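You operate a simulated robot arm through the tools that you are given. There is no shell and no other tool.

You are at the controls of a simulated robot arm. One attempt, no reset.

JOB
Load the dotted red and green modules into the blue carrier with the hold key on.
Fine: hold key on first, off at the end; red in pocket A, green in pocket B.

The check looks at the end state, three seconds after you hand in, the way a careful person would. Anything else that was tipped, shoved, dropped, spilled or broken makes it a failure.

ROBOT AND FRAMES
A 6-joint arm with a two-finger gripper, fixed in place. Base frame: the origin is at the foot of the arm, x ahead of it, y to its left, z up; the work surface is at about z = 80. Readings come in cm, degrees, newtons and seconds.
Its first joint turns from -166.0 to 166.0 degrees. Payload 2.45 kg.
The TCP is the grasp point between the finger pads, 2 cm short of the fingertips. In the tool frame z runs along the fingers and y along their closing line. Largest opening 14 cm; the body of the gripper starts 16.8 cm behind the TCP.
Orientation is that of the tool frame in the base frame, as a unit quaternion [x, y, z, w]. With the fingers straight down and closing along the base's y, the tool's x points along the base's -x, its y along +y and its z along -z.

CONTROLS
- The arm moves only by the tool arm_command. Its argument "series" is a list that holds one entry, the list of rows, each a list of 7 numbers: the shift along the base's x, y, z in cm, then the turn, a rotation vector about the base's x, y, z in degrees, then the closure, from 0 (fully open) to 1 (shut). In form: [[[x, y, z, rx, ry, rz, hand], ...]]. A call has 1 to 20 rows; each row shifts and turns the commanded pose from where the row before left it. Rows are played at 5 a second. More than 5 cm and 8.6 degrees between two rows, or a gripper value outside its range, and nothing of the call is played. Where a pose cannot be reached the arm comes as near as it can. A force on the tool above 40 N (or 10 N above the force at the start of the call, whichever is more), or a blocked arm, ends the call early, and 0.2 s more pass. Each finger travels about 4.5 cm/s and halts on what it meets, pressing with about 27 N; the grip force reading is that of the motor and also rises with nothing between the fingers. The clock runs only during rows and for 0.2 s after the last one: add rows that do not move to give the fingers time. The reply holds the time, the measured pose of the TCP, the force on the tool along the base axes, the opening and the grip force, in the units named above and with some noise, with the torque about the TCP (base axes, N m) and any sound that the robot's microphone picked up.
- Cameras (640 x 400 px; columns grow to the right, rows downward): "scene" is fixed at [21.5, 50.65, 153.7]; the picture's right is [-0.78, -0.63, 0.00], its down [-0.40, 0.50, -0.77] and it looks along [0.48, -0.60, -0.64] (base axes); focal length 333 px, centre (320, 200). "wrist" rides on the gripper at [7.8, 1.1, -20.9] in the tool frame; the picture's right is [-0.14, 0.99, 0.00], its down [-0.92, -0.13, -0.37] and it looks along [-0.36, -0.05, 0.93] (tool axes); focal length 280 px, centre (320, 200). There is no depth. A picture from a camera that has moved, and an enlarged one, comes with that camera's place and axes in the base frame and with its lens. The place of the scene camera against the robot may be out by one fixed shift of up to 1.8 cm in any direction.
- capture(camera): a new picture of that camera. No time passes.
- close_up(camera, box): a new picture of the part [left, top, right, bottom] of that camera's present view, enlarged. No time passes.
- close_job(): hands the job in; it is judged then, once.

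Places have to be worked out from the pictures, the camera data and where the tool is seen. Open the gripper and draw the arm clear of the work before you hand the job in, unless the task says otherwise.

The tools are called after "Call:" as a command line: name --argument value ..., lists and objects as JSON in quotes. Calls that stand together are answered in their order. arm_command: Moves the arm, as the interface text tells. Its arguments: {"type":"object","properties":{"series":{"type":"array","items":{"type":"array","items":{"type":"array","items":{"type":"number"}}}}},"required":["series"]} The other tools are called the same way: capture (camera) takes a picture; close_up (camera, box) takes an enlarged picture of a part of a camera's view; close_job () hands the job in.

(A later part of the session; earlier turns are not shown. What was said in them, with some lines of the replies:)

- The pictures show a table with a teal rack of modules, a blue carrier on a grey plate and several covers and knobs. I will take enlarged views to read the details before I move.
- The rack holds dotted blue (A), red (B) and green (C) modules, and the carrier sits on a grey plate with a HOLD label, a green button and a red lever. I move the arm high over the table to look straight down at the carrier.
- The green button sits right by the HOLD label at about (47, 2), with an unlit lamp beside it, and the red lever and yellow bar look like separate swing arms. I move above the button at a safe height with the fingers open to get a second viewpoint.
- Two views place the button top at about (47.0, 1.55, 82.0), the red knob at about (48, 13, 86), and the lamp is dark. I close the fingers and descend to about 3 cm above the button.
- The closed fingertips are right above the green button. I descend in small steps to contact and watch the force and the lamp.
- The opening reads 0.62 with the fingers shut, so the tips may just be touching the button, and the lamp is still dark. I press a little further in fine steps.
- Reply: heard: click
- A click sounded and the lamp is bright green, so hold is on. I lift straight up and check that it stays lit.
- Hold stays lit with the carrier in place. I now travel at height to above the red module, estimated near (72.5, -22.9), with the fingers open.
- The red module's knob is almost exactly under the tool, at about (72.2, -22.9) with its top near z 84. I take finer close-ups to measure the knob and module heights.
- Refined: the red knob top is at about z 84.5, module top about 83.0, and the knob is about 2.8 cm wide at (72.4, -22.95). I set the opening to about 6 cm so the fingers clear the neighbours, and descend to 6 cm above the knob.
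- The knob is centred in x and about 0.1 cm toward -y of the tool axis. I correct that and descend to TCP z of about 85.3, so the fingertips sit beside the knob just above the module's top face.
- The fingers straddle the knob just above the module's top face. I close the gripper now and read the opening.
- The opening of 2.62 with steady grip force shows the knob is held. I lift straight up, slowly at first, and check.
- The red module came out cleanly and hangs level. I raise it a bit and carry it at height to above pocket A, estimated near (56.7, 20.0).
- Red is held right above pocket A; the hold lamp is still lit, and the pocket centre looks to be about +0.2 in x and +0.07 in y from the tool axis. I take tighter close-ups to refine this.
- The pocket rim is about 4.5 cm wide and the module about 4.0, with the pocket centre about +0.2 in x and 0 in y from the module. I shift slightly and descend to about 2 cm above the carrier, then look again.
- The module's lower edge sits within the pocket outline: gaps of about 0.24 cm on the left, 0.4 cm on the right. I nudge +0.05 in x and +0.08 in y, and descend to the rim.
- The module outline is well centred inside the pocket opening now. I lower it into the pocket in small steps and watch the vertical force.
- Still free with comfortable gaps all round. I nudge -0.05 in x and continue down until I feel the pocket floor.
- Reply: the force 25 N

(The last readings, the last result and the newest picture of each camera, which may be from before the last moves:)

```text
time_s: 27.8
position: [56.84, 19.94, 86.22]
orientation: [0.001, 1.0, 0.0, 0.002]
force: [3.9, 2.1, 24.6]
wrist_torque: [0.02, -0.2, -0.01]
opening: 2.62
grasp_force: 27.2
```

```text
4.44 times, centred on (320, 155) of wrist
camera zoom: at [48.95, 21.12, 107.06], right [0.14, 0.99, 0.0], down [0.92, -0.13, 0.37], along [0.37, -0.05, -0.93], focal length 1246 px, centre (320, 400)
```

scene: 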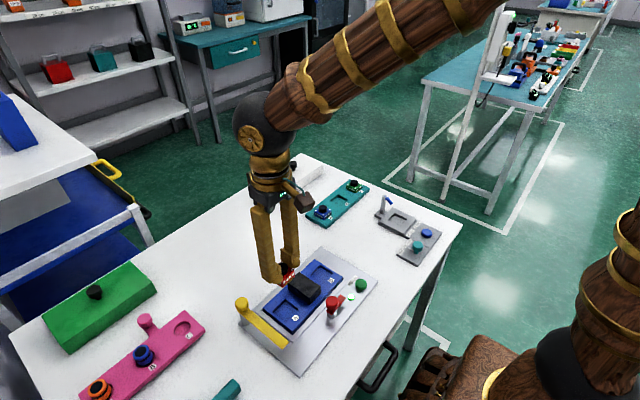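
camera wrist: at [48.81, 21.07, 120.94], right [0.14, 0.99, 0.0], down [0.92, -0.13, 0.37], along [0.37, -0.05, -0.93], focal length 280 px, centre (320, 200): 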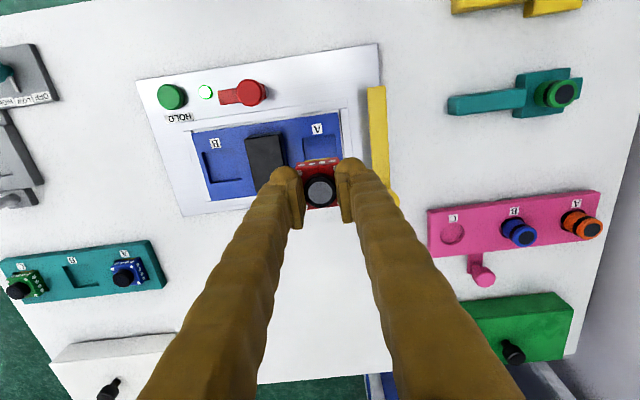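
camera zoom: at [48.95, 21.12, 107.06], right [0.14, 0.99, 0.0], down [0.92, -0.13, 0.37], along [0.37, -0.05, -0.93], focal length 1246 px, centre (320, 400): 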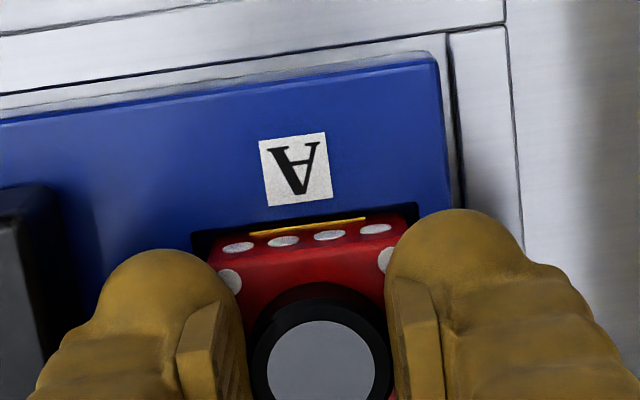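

Vertical force rose to about 25 N with almost no tilt torque, consistent with flat contact on the pocket floor. I relieve the press slightly and check both views before releasing.

Call:
arm_command --series '[[[0, 0, 0.1, 0, 0, 0, 1], [0, 0, 0, 0, 0, 0, 1]]]'

Call:
close_up --camera "scene" --box '[255, 270, 325, 330]'

Call:
close_up --camera "wrist" --box '[285, 130, 355, 180]'

```text
time_s: 28.4
position: [56.77, 19.99, 86.14]
orientation: [0.0, 1.0, 0.0, 0.0]
force: [2.3, -0.1, 6.5]
wrist_torque: [-0.05, -0.18, 0.03]
opening: 2.65
grasp_force: 27.1
```

```text
6.67 times, centred on (290, 300) of scene
camera zoom: at [21.5, 50.65, 153.7], right [-0.78, -0.63, 0.0], down [-0.4, 0.5, -0.77], along [0.48, -0.6, -0.64], focal length 2221 px, centre (520, -467)
```

zoom: 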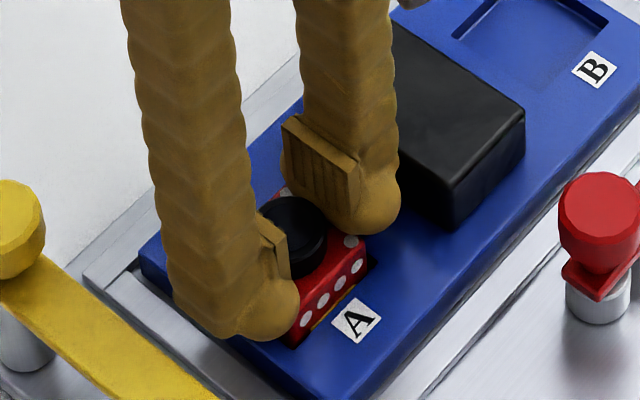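

```text
8.00 times, centred on (320, 155) of wrist
camera zoom: at [48.91, 21.12, 107.08], right [0.14, 0.99, 0.0], down [0.92, -0.13, 0.37], along [0.36, -0.05, -0.93], focal length 2243 px, centre (320, 560)
```

zoom: 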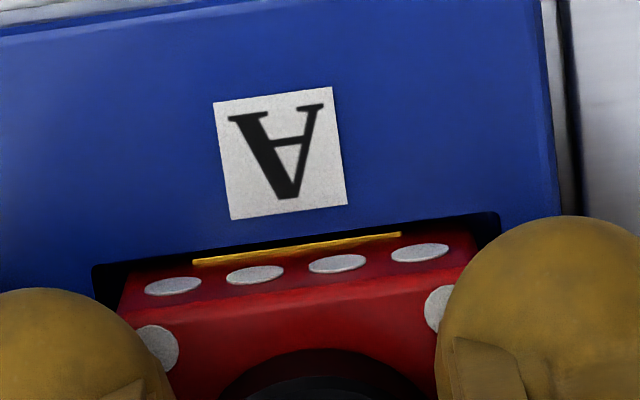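

The module sits down in the pocket with dark clearance visible on both sides, and the residual force is small. I release with a small opening (about 4.2 cm, clear of the black block) and then rise straight up.

Call:
arm_command --series '[[[0, 0, 0, 0, 0, 0, 0.8], [0, 0, 0, 0, 0, 0, 0.7], [0, 0, 0, 0, 0, 0, 0.7], [0, 0, 0, 0, 0, 0, 0.7], [0, 0, 0.5, 0, 0, 0, 0.7], [0, 0, 1.0, 0, 0, 0, 0.7], [0, 0, 2, 0, 0, 0, 0.7], [0, 0, 3, 0, 0, 0, 0.7], [0, 0, 3, 0, 0, 0, 0.7], [0, 0, 4, 0, 0, 0, 0.7], [0, 0, 0, 0, 0, 0, 0.7], [0, 0, 0, 0, 0, 0, 0.7]]]'

Call:
close_up --camera "wrist" --box '[220, 90, 420, 215]'

Call:
close_up --camera "scene" --box '[230, 240, 390, 370]'

```text
time_s: 31.0
position: [56.92, 19.83, 99.67]
orientation: [0.0, 1.0, 0.0, -0.001]
force: [1.1, -0.5, 0.1]
wrist_torque: [-0.03, 0.0, -0.02]
opening: 4.17
grasp_force: 0.1
```

```text
3.20 times, centred on (320, 152) of wrist
camera zoom: at [48.99, 21.01, 120.6], right [0.14, 0.99, 0.0], down [0.92, -0.13, 0.37], along [0.37, -0.05, -0.93], focal length 897 px, centre (320, 352)
```

zoom: 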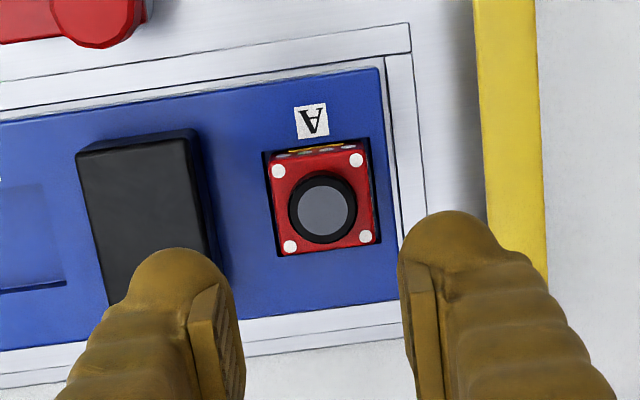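

```text
3.08 times, centred on (310, 305) of scene
camera zoom: at [21.5, 50.65, 153.7], right [-0.78, -0.63, 0.0], down [-0.4, 0.5, -0.77], along [0.48, -0.6, -0.64], focal length 1025 px, centre (351, -123)
```

zoom: 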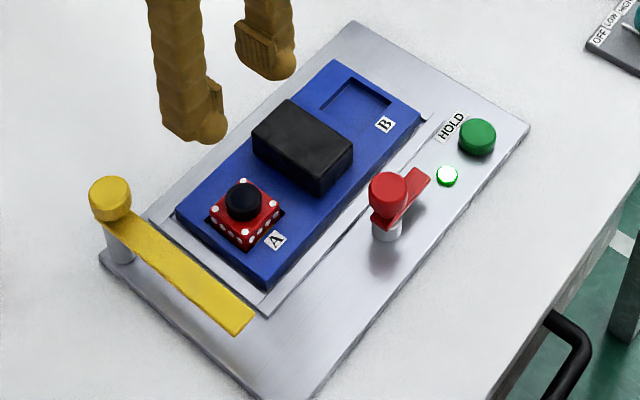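

Red sits in pocket A, the lamp is still on. I take a tight look to confirm it is level and fully down.

Call:
close_up --camera "wrist" --box '[290, 120, 350, 175]'

Call:
close_up --camera "scene" --box '[260, 280, 310, 320]'

```text
7.27 times, centred on (320, 148) of wrist
camera zoom: at [48.99, 21.01, 120.6], right [0.14, 0.99, 0.0], down [0.92, -0.13, 0.37], along [0.37, -0.05, -0.93], focal length 2039 px, centre (320, 582)
```

zoom: 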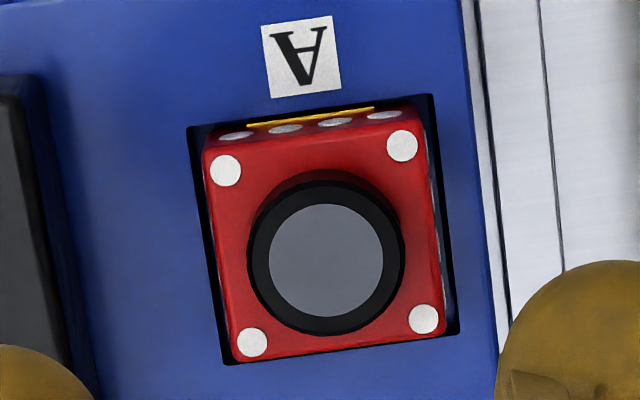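

```text
10.00 times, centred on (285, 300) of scene
camera zoom: at [21.5, 50.65, 153.7], right [-0.78, -0.63, 0.0], down [-0.4, 0.5, -0.77], along [0.48, -0.6, -0.64], focal length 3332 px, centre (670, -800)
```

zoom: 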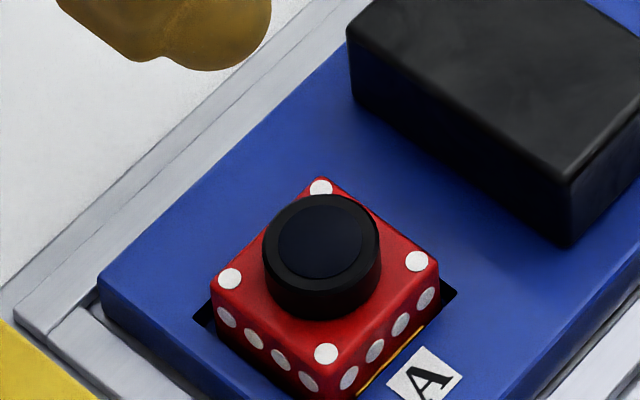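

Red is level and fully seated in pocket A with the gap even. Next I travel at height to the green module, estimated at about (72.4, -31.95).

Call:
arm_command --series '[[[1.19, -3.98, 0, 0, 0, 0, 0.6], [1.19, -3.98, 0, 0, 0, 0, 0.57], [1.19, -3.98, 0, 0, 0, 0, 0.57], [1.19, -3.98, 0, 0, 0, 0, 0.57], [1.19, -3.98, 0, 0, 0, 0, 0.57], [1.19, -3.98, 0, 0, 0, 0, 0.57], [1.19, -3.98, 0, 0, 0, 0, 0.57], [1.19, -3.98, 0, 0, 0, 0, 0.57], [1.19, -3.98, 0, 0, 0, 0, 0.57], [1.19, -3.98, 0, 0, 0, 0, 0.57], [1.19, -3.98, 0, 0, 0, 0, 0.57], [1.19, -3.98, 0, 0, 0, 0, 0.57], [1.19, -3.98, 0, 0, 0, 0, 0.57], [0, 0, -4, 0, 0, 0, 0.57], [0, 0, -3.5, 0, 0, 0, 0.57], [0, 0, 0, 0, 0, 0, 0.57], [0, 0, 0, 0, 0, 0, 0.57]]]'

Call:
capture --camera "wrist"

Call:
close_up --camera "wrist" --box '[260, 120, 380, 210]'

```text
time_s: 34.6
position: [72.36, -31.74, 92.25]
orientation: [0.0, 1.0, 0.0, 0.0]
force: [0.4, -0.5, -0.5]
wrist_torque: [0.0, 0.01, -0.03]
opening: 6.03
grasp_force: 0.1
```

```text
taken
camera wrist: at [64.5, -30.68, 113.1], right [0.14, 0.99, 0.0], down [0.92, -0.13, 0.37], along [0.36, -0.05, -0.93], focal length 280 px, centre (320, 200)
```

wrist: 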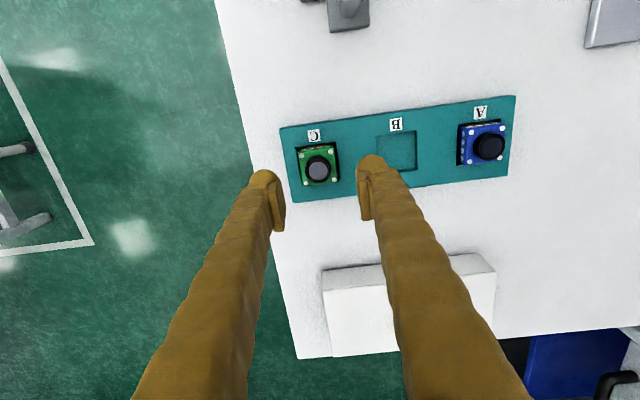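

```text
4.44 times, centred on (320, 165) of wrist
camera zoom: at [64.5, -30.68, 113.1], right [0.14, 0.99, 0.0], down [0.92, -0.13, 0.37], along [0.36, -0.05, -0.93], focal length 1246 px, centre (320, 356)
```

zoom: 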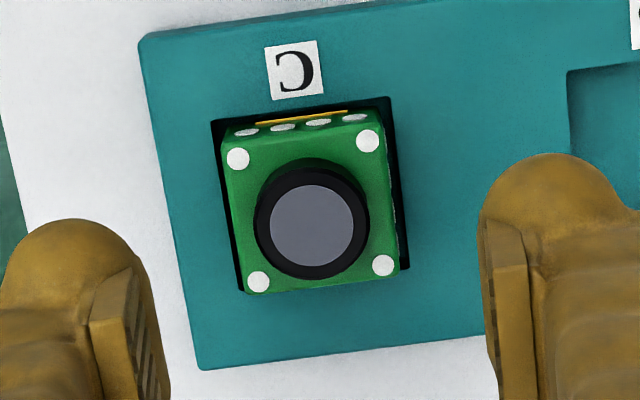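

The green knob is about 0.2 cm toward -y and 0.05 toward +x of the tool axis. I correct and descend to the same grasp depth as for red.

Call:
arm_command --series '[[[0.05, -0.2, -2.0, 0, 0, 0, 0.57], [0, 0, -2.0, 0, 0, 0, 0.57], [0, 0, -1.75, 0, 0, 0, 0.57], [0, 0, -1.1, 0, 0, 0, 0.57], [0, 0, 0, 0, 0, 0, 0.57], [0, 0, 0, 0, 0, 0, 0.57]]]'

Call:
close_up --camera "wrist" --box '[240, 120, 400, 240]'

Call:
close_up --camera "scene" --box '[320, 160, 380, 210]'

```text
time_s: 36.0
position: [72.24, -31.89, 85.42]
orientation: [0.0, 1.0, 0.0, 0.0]
force: [0.3, -0.3, 0.1]
wrist_torque: [-0.03, -0.06, 0.01]
opening: 6.02
grasp_force: 0.0
```

```text
3.33 times, centred on (320, 180) of wrist
camera zoom: at [64.44, -30.83, 106.28], right [0.14, 0.99, 0.0], down [0.92, -0.13, 0.37], along [0.36, -0.05, -0.93], focal length 935 px, centre (320, 267)
```

zoom: 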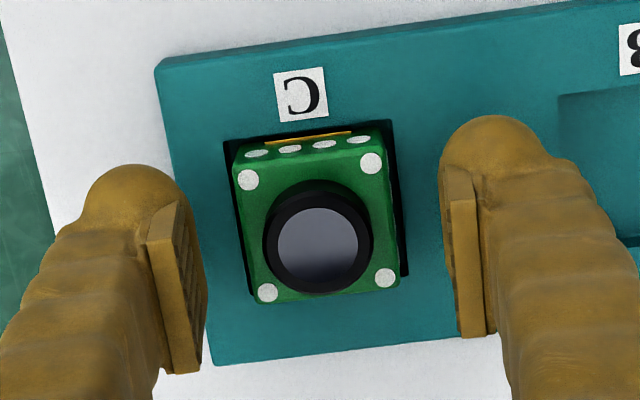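

```text
8.00 times, centred on (350, 185) of scene
camera zoom: at [21.5, 50.65, 153.7], right [-0.78, -0.63, 0.0], down [-0.4, 0.5, -0.77], along [0.48, -0.6, -0.64], focal length 2666 px, centre (80, 320)
```

zoom: 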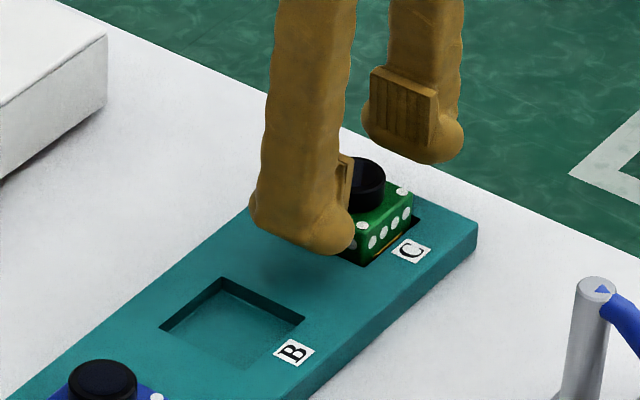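

Alignment matches the red grasp within about 1 mm. I nudge +0.1 in x and close the gripper.

Call:
arm_command --series '[[[0.1, -0.03, 0, 0, 0, 0, 0.57], [0, 0, 0, 0, 0, 0, 0.57], [0, 0, 0, 0, 0, 0, 1], [0, 0, 0, 0, 0, 0, 1], [0, 0, 0, 0, 0, 0, 1], [0, 0, 0, 0, 0, 0, 1], [0, 0, 0, 0, 0, 0, 1]]]'

Call:
close_up --camera "wrist" --box '[240, 120, 400, 240]'

```text
time_s: 37.6
position: [72.3, -31.93, 85.31]
orientation: [0.0, 1.0, 0.0, 0.0]
force: [-1.0, -0.3, 0.4]
wrist_torque: [-0.01, -0.01, -0.02]
opening: 2.63
grasp_force: 26.8
```

```text
3.33 times, centred on (320, 180) of wrist
camera zoom: at [64.53, -30.84, 106.28], right [0.14, 0.99, 0.0], down [0.92, -0.13, 0.37], along [0.36, -0.05, -0.93], focal length 935 px, centre (320, 267)
```

zoom: 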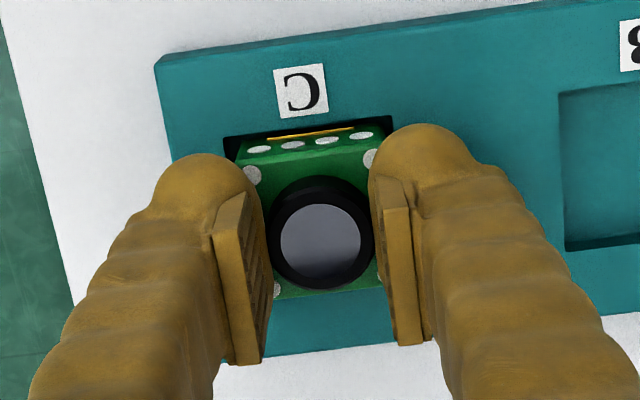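

Green's knob is held at the same opening. I lift it slowly out of the rack and check.

Call:
arm_command --series '[[[0, 0, 0.3, 0, 0, 0, 1], [0, 0, 0.5, 0, 0, 0, 1], [0, 0, 0.8, 0, 0, 0, 1], [0, 0, 1.5, 0, 0, 0, 1], [0, 0, 2.5, 0, 0, 0, 1], [0, 0, 3, 0, 0, 0, 1], [0, 0, 3, 0, 0, 0, 1], [0, 0, 3, 0, 0, 0, 1], [0, 0, 0, 0, 0, 0, 1], [0, 0, 0, 0, 0, 0, 1]]]'

Call:
capture --camera "wrist"

Call:
close_up --camera "scene" --box '[300, 130, 400, 220]'

```text
time_s: 39.8
position: [72.41, -31.89, 99.76]
orientation: [0.0, 1.0, 0.0, 0.0]
force: [-0.5, -0.5, -1.0]
wrist_torque: [0.0, 0.02, -0.02]
opening: 2.64
grasp_force: 26.6
```

```text
taken
camera wrist: at [64.51, -30.86, 120.85], right [0.14, 0.99, 0.0], down [0.92, -0.13, 0.37], along [0.37, -0.05, -0.93], focal length 280 px, centre (320, 200)
```

wrist: 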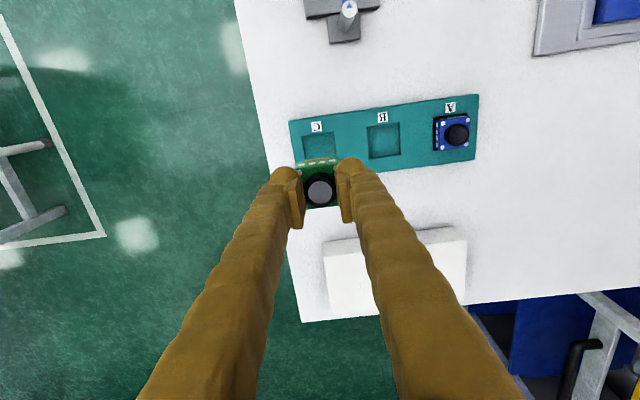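

```text
4.44 times, centred on (350, 175) of scene
camera zoom: at [21.5, 50.65, 153.7], right [-0.78, -0.63, 0.0], down [-0.4, 0.5, -0.77], along [0.48, -0.6, -0.64], focal length 1481 px, centre (187, 311)
```

zoom: 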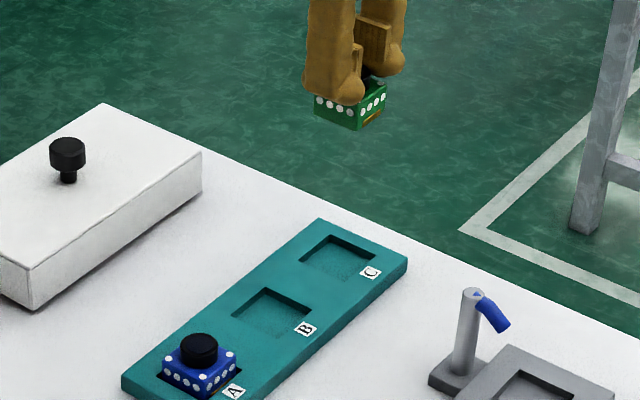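

Green is out and hanging level. I carry it at height to above pocket B, estimated at about (56.75, 5.95).

Call:
arm_command --series '[[[-1.43, 3.45, 0, 0, 0, 0, 1], [-1.43, 3.45, 0, 0, 0, 0, 1], [-1.43, 3.45, 0, 0, 0, 0, 1], [-1.43, 3.45, 0, 0, 0, 0, 1], [-1.43, 3.45, 0, 0, 0, 0, 1], [-1.43, 3.45, 0, 0, 0, 0, 1], [-1.43, 3.45, 0, 0, 0, 0, 1], [-1.43, 3.45, 0, 0, 0, 0, 1], [-1.43, 3.45, 0, 0, 0, 0, 1], [-1.43, 3.45, 0, 0, 0, 0, 1], [-1.43, 3.45, 0, 0, 0, 0, 1], [0, 0, 0, 0, 0, 0, 1], [0, 0, 0, 0, 0, 0, 1]]]'

Call:
capture --camera "wrist"

Call:
close_up --camera "wrist" --box '[260, 110, 380, 200]'

Call:
close_up --camera "scene" --box '[230, 220, 390, 370]'

```text
time_s: 42.6
position: [56.78, 5.94, 99.99]
orientation: [0.0, 1.0, -0.001, 0.0]
force: [0.4, -0.5, -0.2]
wrist_torque: [-0.02, -0.02, 0.02]
opening: 2.62
grasp_force: 26.9
```

```text
taken
camera wrist: at [48.82, 7.12, 120.91], right [0.14, 0.99, 0.0], down [0.92, -0.13, 0.37], along [0.36, -0.05, -0.93], focal length 280 px, centre (320, 200)
```

wrist: 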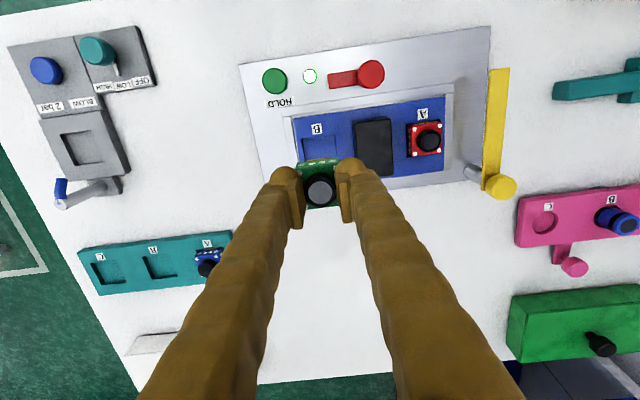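

```text
4.44 times, centred on (320, 155) of wrist
camera zoom: at [48.82, 7.12, 120.91], right [0.14, 0.99, 0.0], down [0.92, -0.13, 0.37], along [0.36, -0.05, -0.93], focal length 1246 px, centre (320, 400)
```

zoom: 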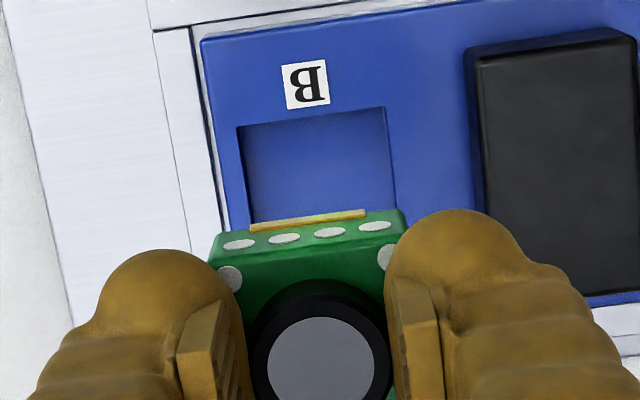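

```text
2.67 times, centred on (310, 295) of scene
camera zoom: at [21.5, 50.65, 153.7], right [-0.78, -0.63, 0.0], down [-0.4, 0.5, -0.77], along [0.48, -0.6, -0.64], focal length 888 px, centre (347, -53)
```

zoom: 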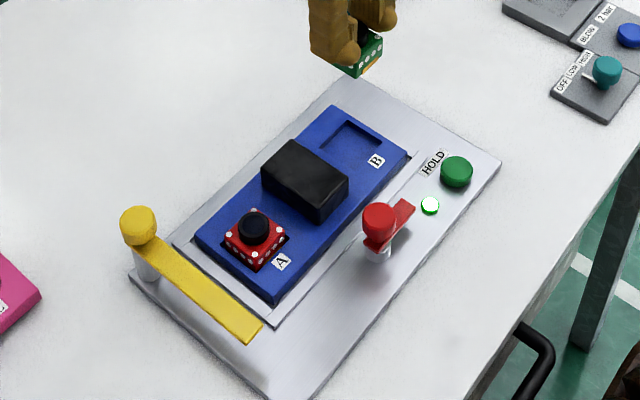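

Pocket B appears almost exactly where pocket A did at this stage, so the same correction (+0.2, +0.05) applies. I shift and descend to about 2 cm above the carrier and look.

Call:
arm_command --series '[[[0.2, 0.05, -2.5, 0, 0, 0, 1], [0, 0, -2.5, 0, 0, 0, 1], [0, 0, -2.5, 0, 0, 0, 1], [0, 0, -2, 0, 0, 0, 1], [0, 0, -1.5, 0, 0, 0, 1], [0, 0, 0, 0, 0, 0, 1], [0, 0, 0, 0, 0, 0, 1]]]'

Call:
close_up --camera "wrist" --box '[260, 110, 380, 200]'

Call:
close_up --camera "scene" --box '[270, 230, 360, 310]'

```text
time_s: 44.2
position: [56.95, 5.99, 88.81]
orientation: [0.0, 1.0, 0.0, 0.001]
force: [0.4, 0.6, -0.7]
wrist_torque: [-0.02, 0.01, 0.01]
opening: 2.61
grasp_force: 26.8
```

```text
4.44 times, centred on (320, 155) of wrist
camera zoom: at [49.1, 7.16, 109.83], right [0.14, 0.99, 0.0], down [0.92, -0.13, 0.37], along [0.37, -0.05, -0.93], focal length 1246 px, centre (320, 400)
```

zoom: 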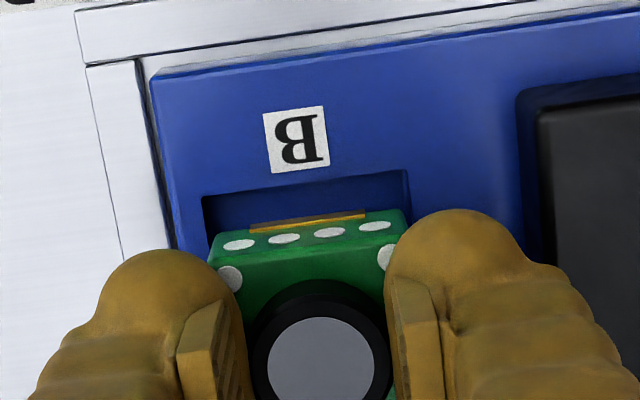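

```text
5.00 times, centred on (315, 270) of scene
camera zoom: at [21.5, 50.65, 153.7], right [-0.78, -0.63, 0.0], down [-0.4, 0.5, -0.77], along [0.48, -0.6, -0.64], focal length 1666 px, centre (345, -150)
```

zoom: 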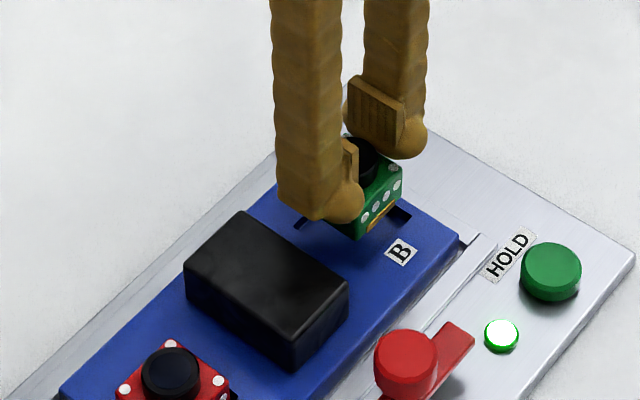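

Here the pocket outline reads about 0.13 cm toward -x and 0.08 toward -y relative to the module. I correct and descend to the rim.

Call:
arm_command --series '[[[-0.13, -0.08, -0.8, 0, 0, 0, 1], [0, 0, -0.7, 0, 0, 0, 1], [0, 0, -0.5, 0, 0, 0, 1], [0, 0, 0, 0, 0, 0, 1], [0, 0, 0, 0, 0, 0, 1]]]'

Call:
close_up --camera "wrist" --box '[260, 110, 380, 200]'

Call:
close_up --camera "scene" --box '[270, 230, 360, 310]'

```text
time_s: 45.4
position: [56.77, 6.01, 86.99]
orientation: [0.001, 1.0, 0.0, 0.0]
force: [-0.6, -0.6, -0.2]
wrist_torque: [-0.02, 0.02, -0.02]
opening: 2.64
grasp_force: 27.2
```

```text
4.44 times, centred on (320, 155) of wrist
camera zoom: at [48.92, 7.09, 107.83], right [0.14, 0.99, 0.0], down [0.92, -0.13, 0.37], along [0.36, -0.05, -0.93], focal length 1246 px, centre (320, 400)
```

zoom: 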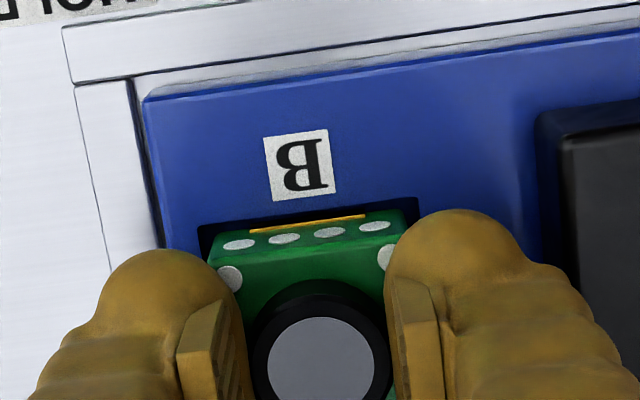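

```text
5.00 times, centred on (315, 270) of scene
camera zoom: at [21.5, 50.65, 153.7], right [-0.78, -0.63, 0.0], down [-0.4, 0.5, -0.77], along [0.48, -0.6, -0.64], focal length 1666 px, centre (345, -150)
```

zoom: 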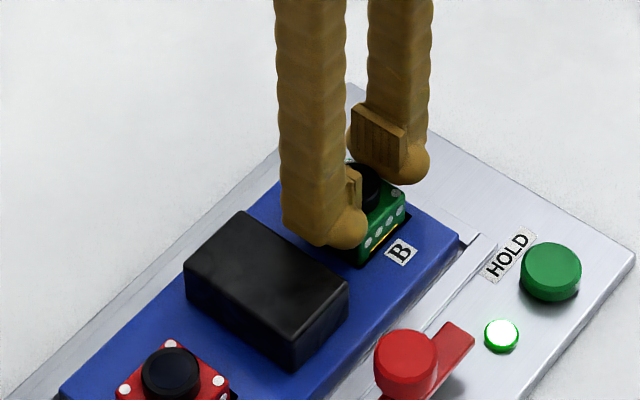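

The outline now matches what I saw for A just before insertion, with gaps on both sides. I lower in small steps to the floor.

Call:
arm_command --series '[[[0.02, -0.02, -0.2, 0, 0, 0, 1], [0, 0, -0.2, 0, 0, 0, 1], [0, 0, -0.15, 0, 0, 0, 1], [0, 0, 0, 0, 0, 0, 1]]]'

Call:
close_up --camera "wrist" --box '[260, 110, 380, 200]'

```text
time_s: 46.4
position: [56.8, 5.95, 86.44]
orientation: [0.0, 1.0, 0.0, 0.0]
force: [-0.7, -0.4, 5.3]
wrist_torque: [-0.04, 0.01, 0.01]
opening: 2.63
grasp_force: 27.3
```

```text
4.44 times, centred on (320, 155) of wrist
camera zoom: at [48.92, 7.05, 107.32], right [0.14, 0.99, 0.0], down [0.92, -0.13, 0.37], along [0.37, -0.05, -0.93], focal length 1246 px, centre (320, 400)
```

zoom: 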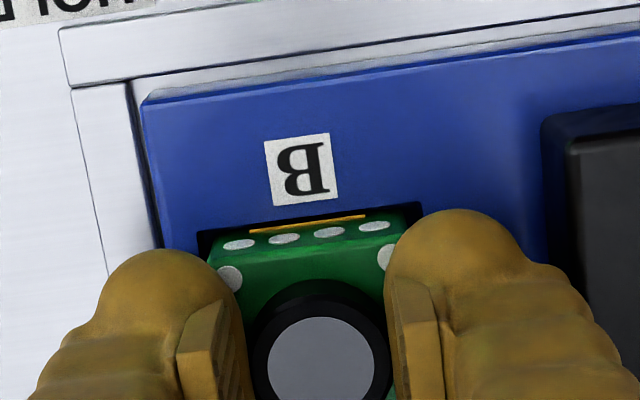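

Force is already 5 N at a height 0.15–0.2 cm above where red seated, so something may be touching early, perhaps the yellow rib near the -x rim. I back off a little, shift +0.07 in x, and lower again to compare.

Call:
arm_command --series '[[[0, 0, 0.25, 0, 0, 0, 1], [0.07, 0, 0, 0, 0, 0, 1], [0, 0, 0, 0, 0, 0, 1]]]'

Call:
close_up --camera "wrist" --box '[285, 130, 355, 180]'

Call:
close_up --camera "scene" --box '[300, 250, 350, 290]'

```text
time_s: 47.2
position: [56.82, 5.88, 86.67]
orientation: [0.0, 1.0, 0.0, 0.001]
force: [-0.1, -0.3, -0.6]
wrist_torque: [-0.01, -0.04, 0.01]
opening: 2.64
grasp_force: 27.0
```

```text
8.00 times, centred on (320, 155) of wrist
camera zoom: at [48.99, 7.04, 107.56], right [0.14, 0.99, 0.0], down [0.92, -0.13, 0.37], along [0.36, -0.05, -0.93], focal length 2243 px, centre (320, 560)
```

zoom: 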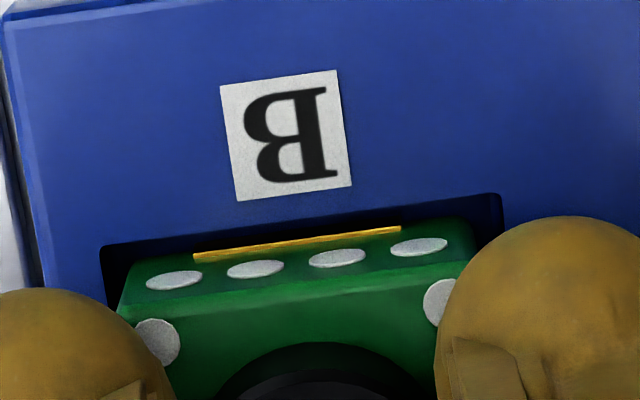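

```text
10.00 times, centred on (325, 270) of scene
camera zoom: at [21.5, 50.65, 153.7], right [-0.78, -0.63, 0.0], down [-0.4, 0.5, -0.77], along [0.48, -0.6, -0.64], focal length 3332 px, centre (270, -500)
```

zoom: 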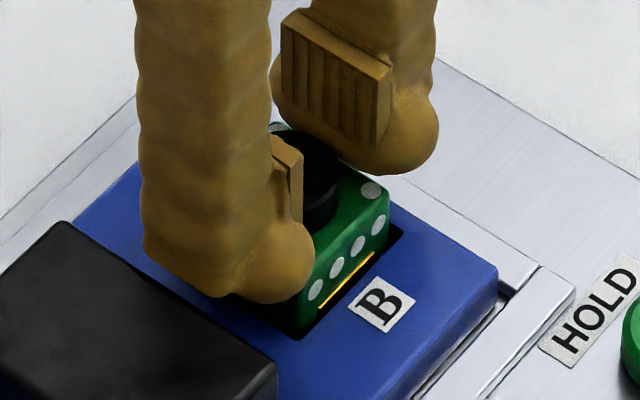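

There is now a visible dark gap along the -x side and at both ends. I lower again in small steps.

Call:
arm_command --series '[[[0, 0, -0.2, 0, 0, 0, 1], [0, 0, -0.1, 0, 0, 0, 1], [0, 0, 0, 0, 0, 0, 1]]]'

Call:
close_up --camera "wrist" --box '[285, 130, 355, 180]'

```text
time_s: 48.0
position: [56.91, 5.9, 86.4]
orientation: [0.0, 1.0, -0.001, 0.0]
force: [-3.4, 1.8, 18.2]
wrist_torque: [0.03, 0.09, -0.03]
opening: 2.64
grasp_force: 26.8
```

```text
8.00 times, centred on (320, 155) of wrist
camera zoom: at [49.0, 7.05, 107.3], right [0.14, 0.99, 0.0], down [0.92, -0.13, 0.37], along [0.37, -0.05, -0.93], focal length 2243 px, centre (320, 560)
```

zoom: 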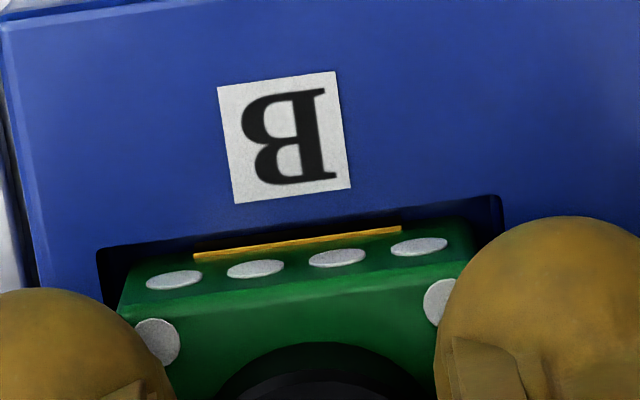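

The contact shows again at the same height, near 86.45, with 18 N. I compare with how red sits using close-ups of both from the scene camera before deciding.

Call:
close_up --camera "scene" --box '[300, 250, 350, 290]'

Call:
close_up --camera "scene" --box '[260, 280, 310, 320]'

```text
10.00 times, centred on (325, 270) of scene
camera zoom: at [21.5, 50.65, 153.7], right [-0.78, -0.63, 0.0], down [-0.4, 0.5, -0.77], along [0.48, -0.6, -0.64], focal length 3332 px, centre (270, -500)
```

zoom: 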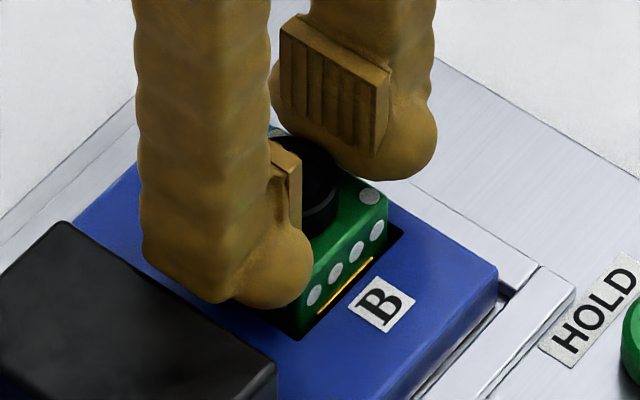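

```text
10.00 times, centred on (285, 300) of scene
camera zoom: at [21.5, 50.65, 153.7], right [-0.78, -0.63, 0.0], down [-0.4, 0.5, -0.77], along [0.48, -0.6, -0.64], focal length 3332 px, centre (670, -800)
```

zoom: 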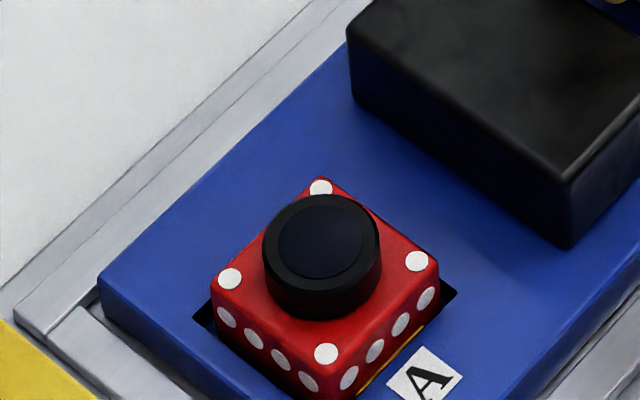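

Green's dot-to-label offset matches red's seated offset once scaled for distance, so green is on the floor at the same depth. I relieve the press, re-centre slightly, and release with the same small opening before rising.

Call:
arm_command --series '[[[-0.04, 0, 0.07, 0, 0, 0, 1], [0, 0, 0, 0, 0, 0, 1], [0, 0, 0, 0, 0, 0, 0.8], [0, 0, 0, 0, 0, 0, 0.7], [0, 0, 0, 0, 0, 0, 0.7], [0, 0, 0, 0, 0, 0, 0.7], [0, 0, 0.5, 0, 0, 0, 0.7], [0, 0, 1.0, 0, 0, 0, 0.7], [0, 0, 2, 0, 0, 0, 0.7], [0, 0, 3, 0, 0, 0, 0.7], [0, 0, 3, 0, 0, 0, 0.7], [0, 0, 4, 0, 0, 0, 0.7], [0, 0, 0, 0, 0, 0, 0.7], [0, 0, 0, 0, 0, 0, 0.7]]]'

Call:
close_up --camera "wrist" --box '[220, 60, 460, 210]'

Call:
close_up --camera "scene" --box '[300, 250, 350, 290]'

Call:
close_up --camera "wrist" --box '[290, 120, 350, 175]'

```text
time_s: 51.0
position: [56.8, 6.01, 100.0]
orientation: [0.001, 1.0, 0.001, 0.001]
force: [0.4, -0.1, -0.2]
wrist_torque: [0.02, -0.04, 0.0]
opening: 4.2
grasp_force: 0.1
```

```text
2.67 times, centred on (340, 135) of wrist
camera zoom: at [48.94, 7.12, 120.86], right [0.14, 0.99, 0.0], down [0.92, -0.13, 0.37], along [0.36, -0.05, -0.93], focal length 748 px, centre (267, 373)
```

zoom: 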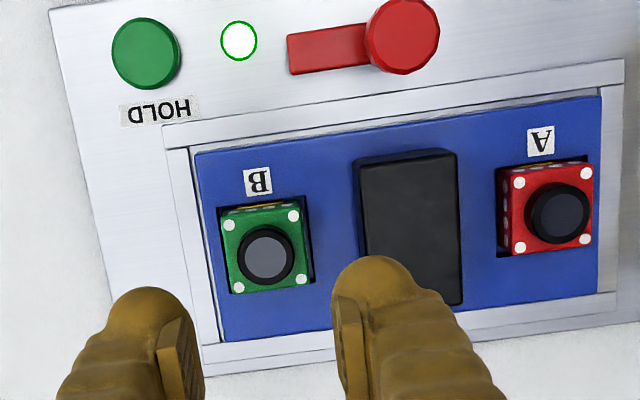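

```text
10.00 times, centred on (325, 270) of scene
camera zoom: at [21.5, 50.65, 153.7], right [-0.78, -0.63, 0.0], down [-0.4, 0.5, -0.77], along [0.48, -0.6, -0.64], focal length 3332 px, centre (270, -500)
```

zoom: 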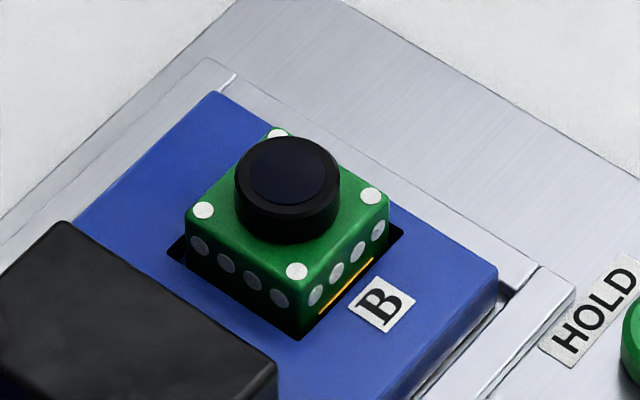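

```text
7.27 times, centred on (320, 148) of wrist
camera zoom: at [48.94, 7.12, 120.86], right [0.14, 0.99, 0.0], down [0.92, -0.13, 0.37], along [0.36, -0.05, -0.93], focal length 2039 px, centre (320, 582)
```

zoom: 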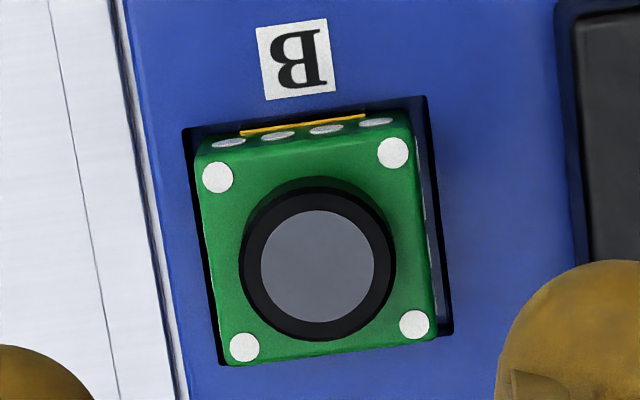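

Both modules sit level in their pockets, red in A and green in B, each with the yellow edge toward the label. Now I close the fingers and go back above the green HOLD button.

Call:
arm_command --series '[[[-3.26, -1.47, 0, 0, 0, 0, 1], [-3.26, -1.47, 0, 0, 0, 0, 1], [-3.27, -1.47, 0, 0, 0, 0, 1], [0, 0, 0, 0, 0, 0, 1], [0, 0, 0, 0, 0, 0, 1], [0, 0, -4, 0, 0, 0, 1], [0, 0, -4, 0, 0, 0, 1], [0, 0, -4, 0, 0, 0, 1], [0, 0, -0.67, 0, 0, 0, 1], [0, 0, 0, 0, 0, 0, 1], [0, 0, 0, 0, 0, 0, 1]]]'

Call:
close_up --camera "wrist" --box '[260, 120, 420, 240]'

Call:
close_up --camera "scene" --box '[300, 240, 400, 320]'

```text
time_s: 53.4
position: [47.09, 1.65, 87.3]
orientation: [0.0, 1.0, -0.001, 0.001]
force: [0.0, -0.5, 0.3]
wrist_torque: [0.01, -0.02, -0.04]
opening: 0.02
grasp_force: 27.3
```

```text
3.33 times, centred on (340, 180) of wrist
camera zoom: at [39.2, 2.77, 108.2], right [0.14, 0.99, 0.0], down [0.92, -0.13, 0.37], along [0.36, -0.05, -0.93], focal length 935 px, centre (253, 267)
```

zoom: 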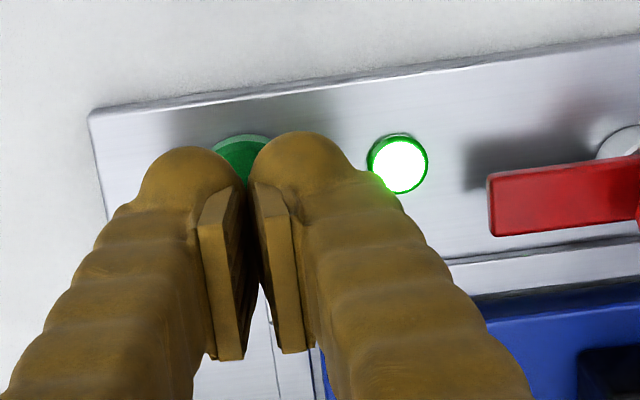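

```text
5.00 times, centred on (350, 280) of scene
camera zoom: at [21.5, 50.65, 153.7], right [-0.78, -0.63, 0.0], down [-0.4, 0.5, -0.77], along [0.48, -0.6, -0.64], focal length 1666 px, centre (170, -200)
```

zoom: 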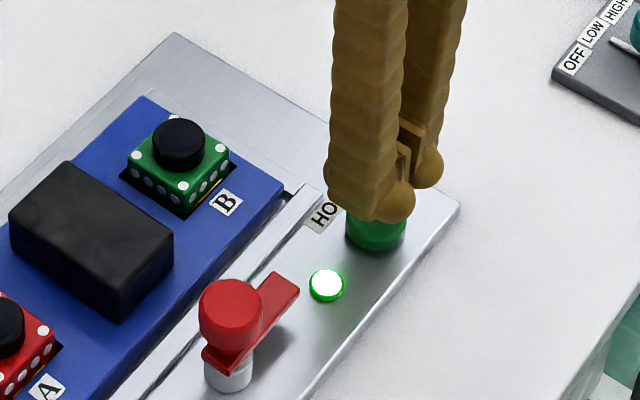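

The closed fingertips are centred over the button and the lamp is lit. I press in the same small steps as before until the click.

Call:
arm_command --series '[[[0, -0.05, -1.0, 0, 0, 0, 1], [0, 0, -1.0, 0, 0, 0, 1], [0, 0, -0.5, 0, 0, 0, 1], [0, 0, -0.3, 0, 0, 0, 1], [0, 0, -0.2, 0, 0, 0, 1], [0, 0, -0.1, 0, 0, 0, 1], [0, 0, -0.1, 0, 0, 0, 1], [0, 0, 0, 0, 0, 0, 1]]]'

Call:
close_up --camera "scene" --box '[300, 240, 400, 320]'

```text
time_s: 55.2
position: [47.06, 1.59, 84.08]
orientation: [0.001, 1.0, -0.001, 0.0]
force: [0.4, 0.1, 1.6]
wrist_torque: [-0.06, 0.01, 0.0]
opening: 0.6
grasp_force: 29.7
```

```text
5.00 times, centred on (350, 280) of scene
camera zoom: at [21.5, 50.65, 153.7], right [-0.78, -0.63, 0.0], down [-0.4, 0.5, -0.77], along [0.48, -0.6, -0.64], focal length 1666 px, centre (170, -200)
```

zoom: 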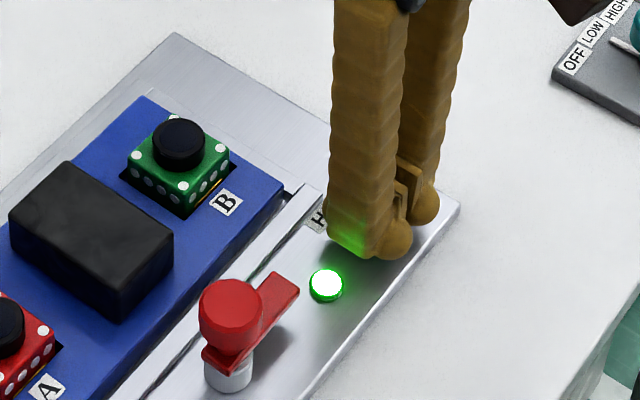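

No click yet and the lamp is still lit. I press another 0.1 cm at a time.

Call:
arm_command --series '[[[0, 0, -0.1, 0, 0, 0, 1], [0, 0, 0, 0, 0, 0, 1]]]'

Call:
close_up --camera "scene" --box '[300, 240, 400, 320]'

```text
time_s: 55.8
position: [47.03, 1.49, 83.88]
orientation: [0.0, 1.0, 0.0, 0.0]
force: [-0.4, 0.9, 1.2]
wrist_torque: [0.0, 0.0, 0.0]
opening: 0.59
grasp_force: 28.9
heard: click
```

```text
5.00 times, centred on (350, 280) of scene
camera zoom: at [21.5, 50.65, 153.7], right [-0.78, -0.63, 0.0], down [-0.4, 0.5, -0.77], along [0.48, -0.6, -0.64], focal length 1666 px, centre (170, -200)
```

zoom: 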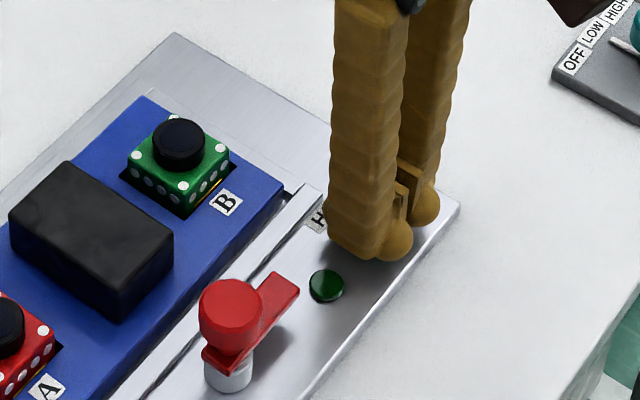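

A click sounded and the lamp went dark, so hold is off. I lift straight up, move to a clear height, and open the gripper there.

Call:
arm_command --series '[[[0, 0, 0.5, 0, 0, 0, 1], [0, 0, 2, 0, 0, 0, 1], [0, 0, 4, 0, 0, 0, 1], [0, 0, 4.5, 0, 0, 0, 1], [0, 0, 4.5, 0, 0, 0, 1], [0, 0, 4.5, 0, 0, 0, 1], [0, 0, 4.5, 0, 0, 0, 0.5], [2.5, -4, 0, 0, 0, 0, 0], [2.5, -4, 0, 0, 0, 0, 0], [2.5, -4, 0, 0, 0, 0, 0], [2.5, -4, 0, 0, 0, 0, 0], [2.5, -4, 0, 0, 0, 0, 0], [0, 0, 0, 0, 0, 0, 0], [0, 0, 0, 0, 0, 0, 0], [0, 0, 0, 0, 0, 0, 0]]]'

Call:
capture --camera "scene"

Call:
close_up --camera "scene" --box '[230, 240, 390, 370]'

Call:
capture --camera "wrist"

```text
time_s: 59.0
position: [59.28, -18.53, 108.38]
orientation: [0.0, 1.0, 0.001, 0.0]
force: [0.0, -0.6, 0.9]
wrist_torque: [0.01, 0.01, 0.02]
opening: 14.02
grasp_force: 0.1
```

```text
taken
```

scene: 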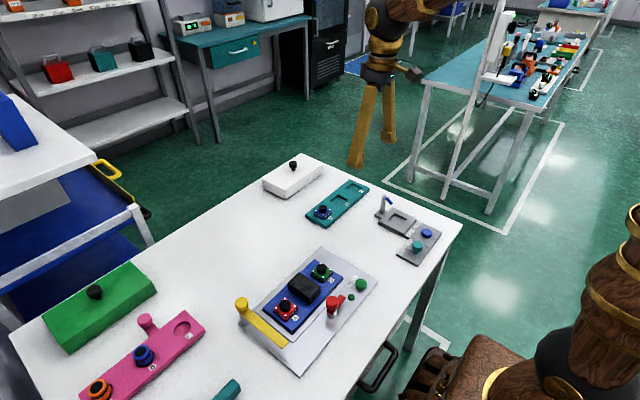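

```text
3.08 times, centred on (310, 305) of scene
camera zoom: at [21.5, 50.65, 153.7], right [-0.78, -0.63, 0.0], down [-0.4, 0.5, -0.77], along [0.48, -0.6, -0.64], focal length 1025 px, centre (351, -123)
```

zoom: 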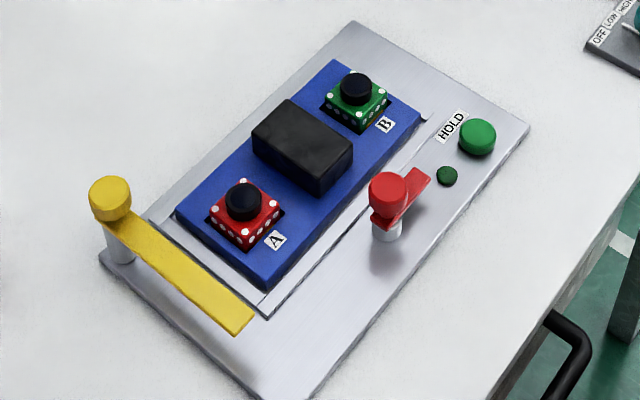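

```text
taken
camera wrist: at [51.51, -17.43, 129.4], right [0.14, 0.99, 0.0], down [0.92, -0.13, 0.37], along [0.37, -0.05, -0.93], focal length 280 px, centre (320, 200)
```

wrist: 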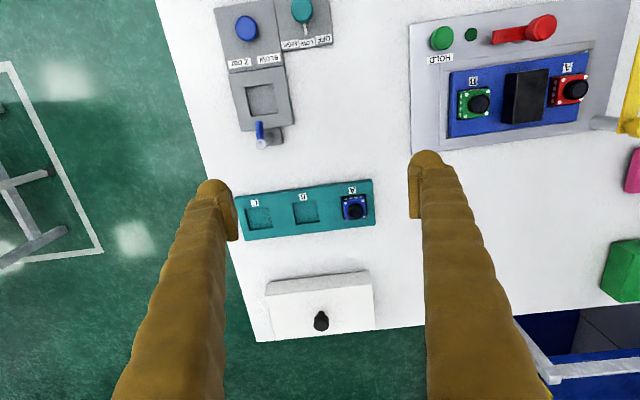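

Red is in A, green is in B, and the lamp is dark. The carrier, the rack and everything else are where they started. The gripper is open and clear, so I hand the job in.

Call:
close_job

```text
The job is handed in.
```

I loaded the dotted red module into pocket A and the dotted green module into pocket B of the blue carrier, then handed the job in. I don't have the check's result.

- **Hold key:** I pressed the green HOLD button before touching any module. It clicked and its lamp lit. The lamp was still lit right up to my second press at the end, when it clicked again and went dark.
- **Seating:** both modules looked level and fully down in the last close-ups, with their yellow edges towards the pocket labels.
- **Green insertion:** green met resistance about 0.2 cm higher than red had. I backed off, shifted it slightly and lowered it again. It stopped at the same height, and its depth in the pictures matched red's.
- **Everything else:** nothing else on the table looks moved or tipped in the final pictures. The gripper is open and clear of the work.
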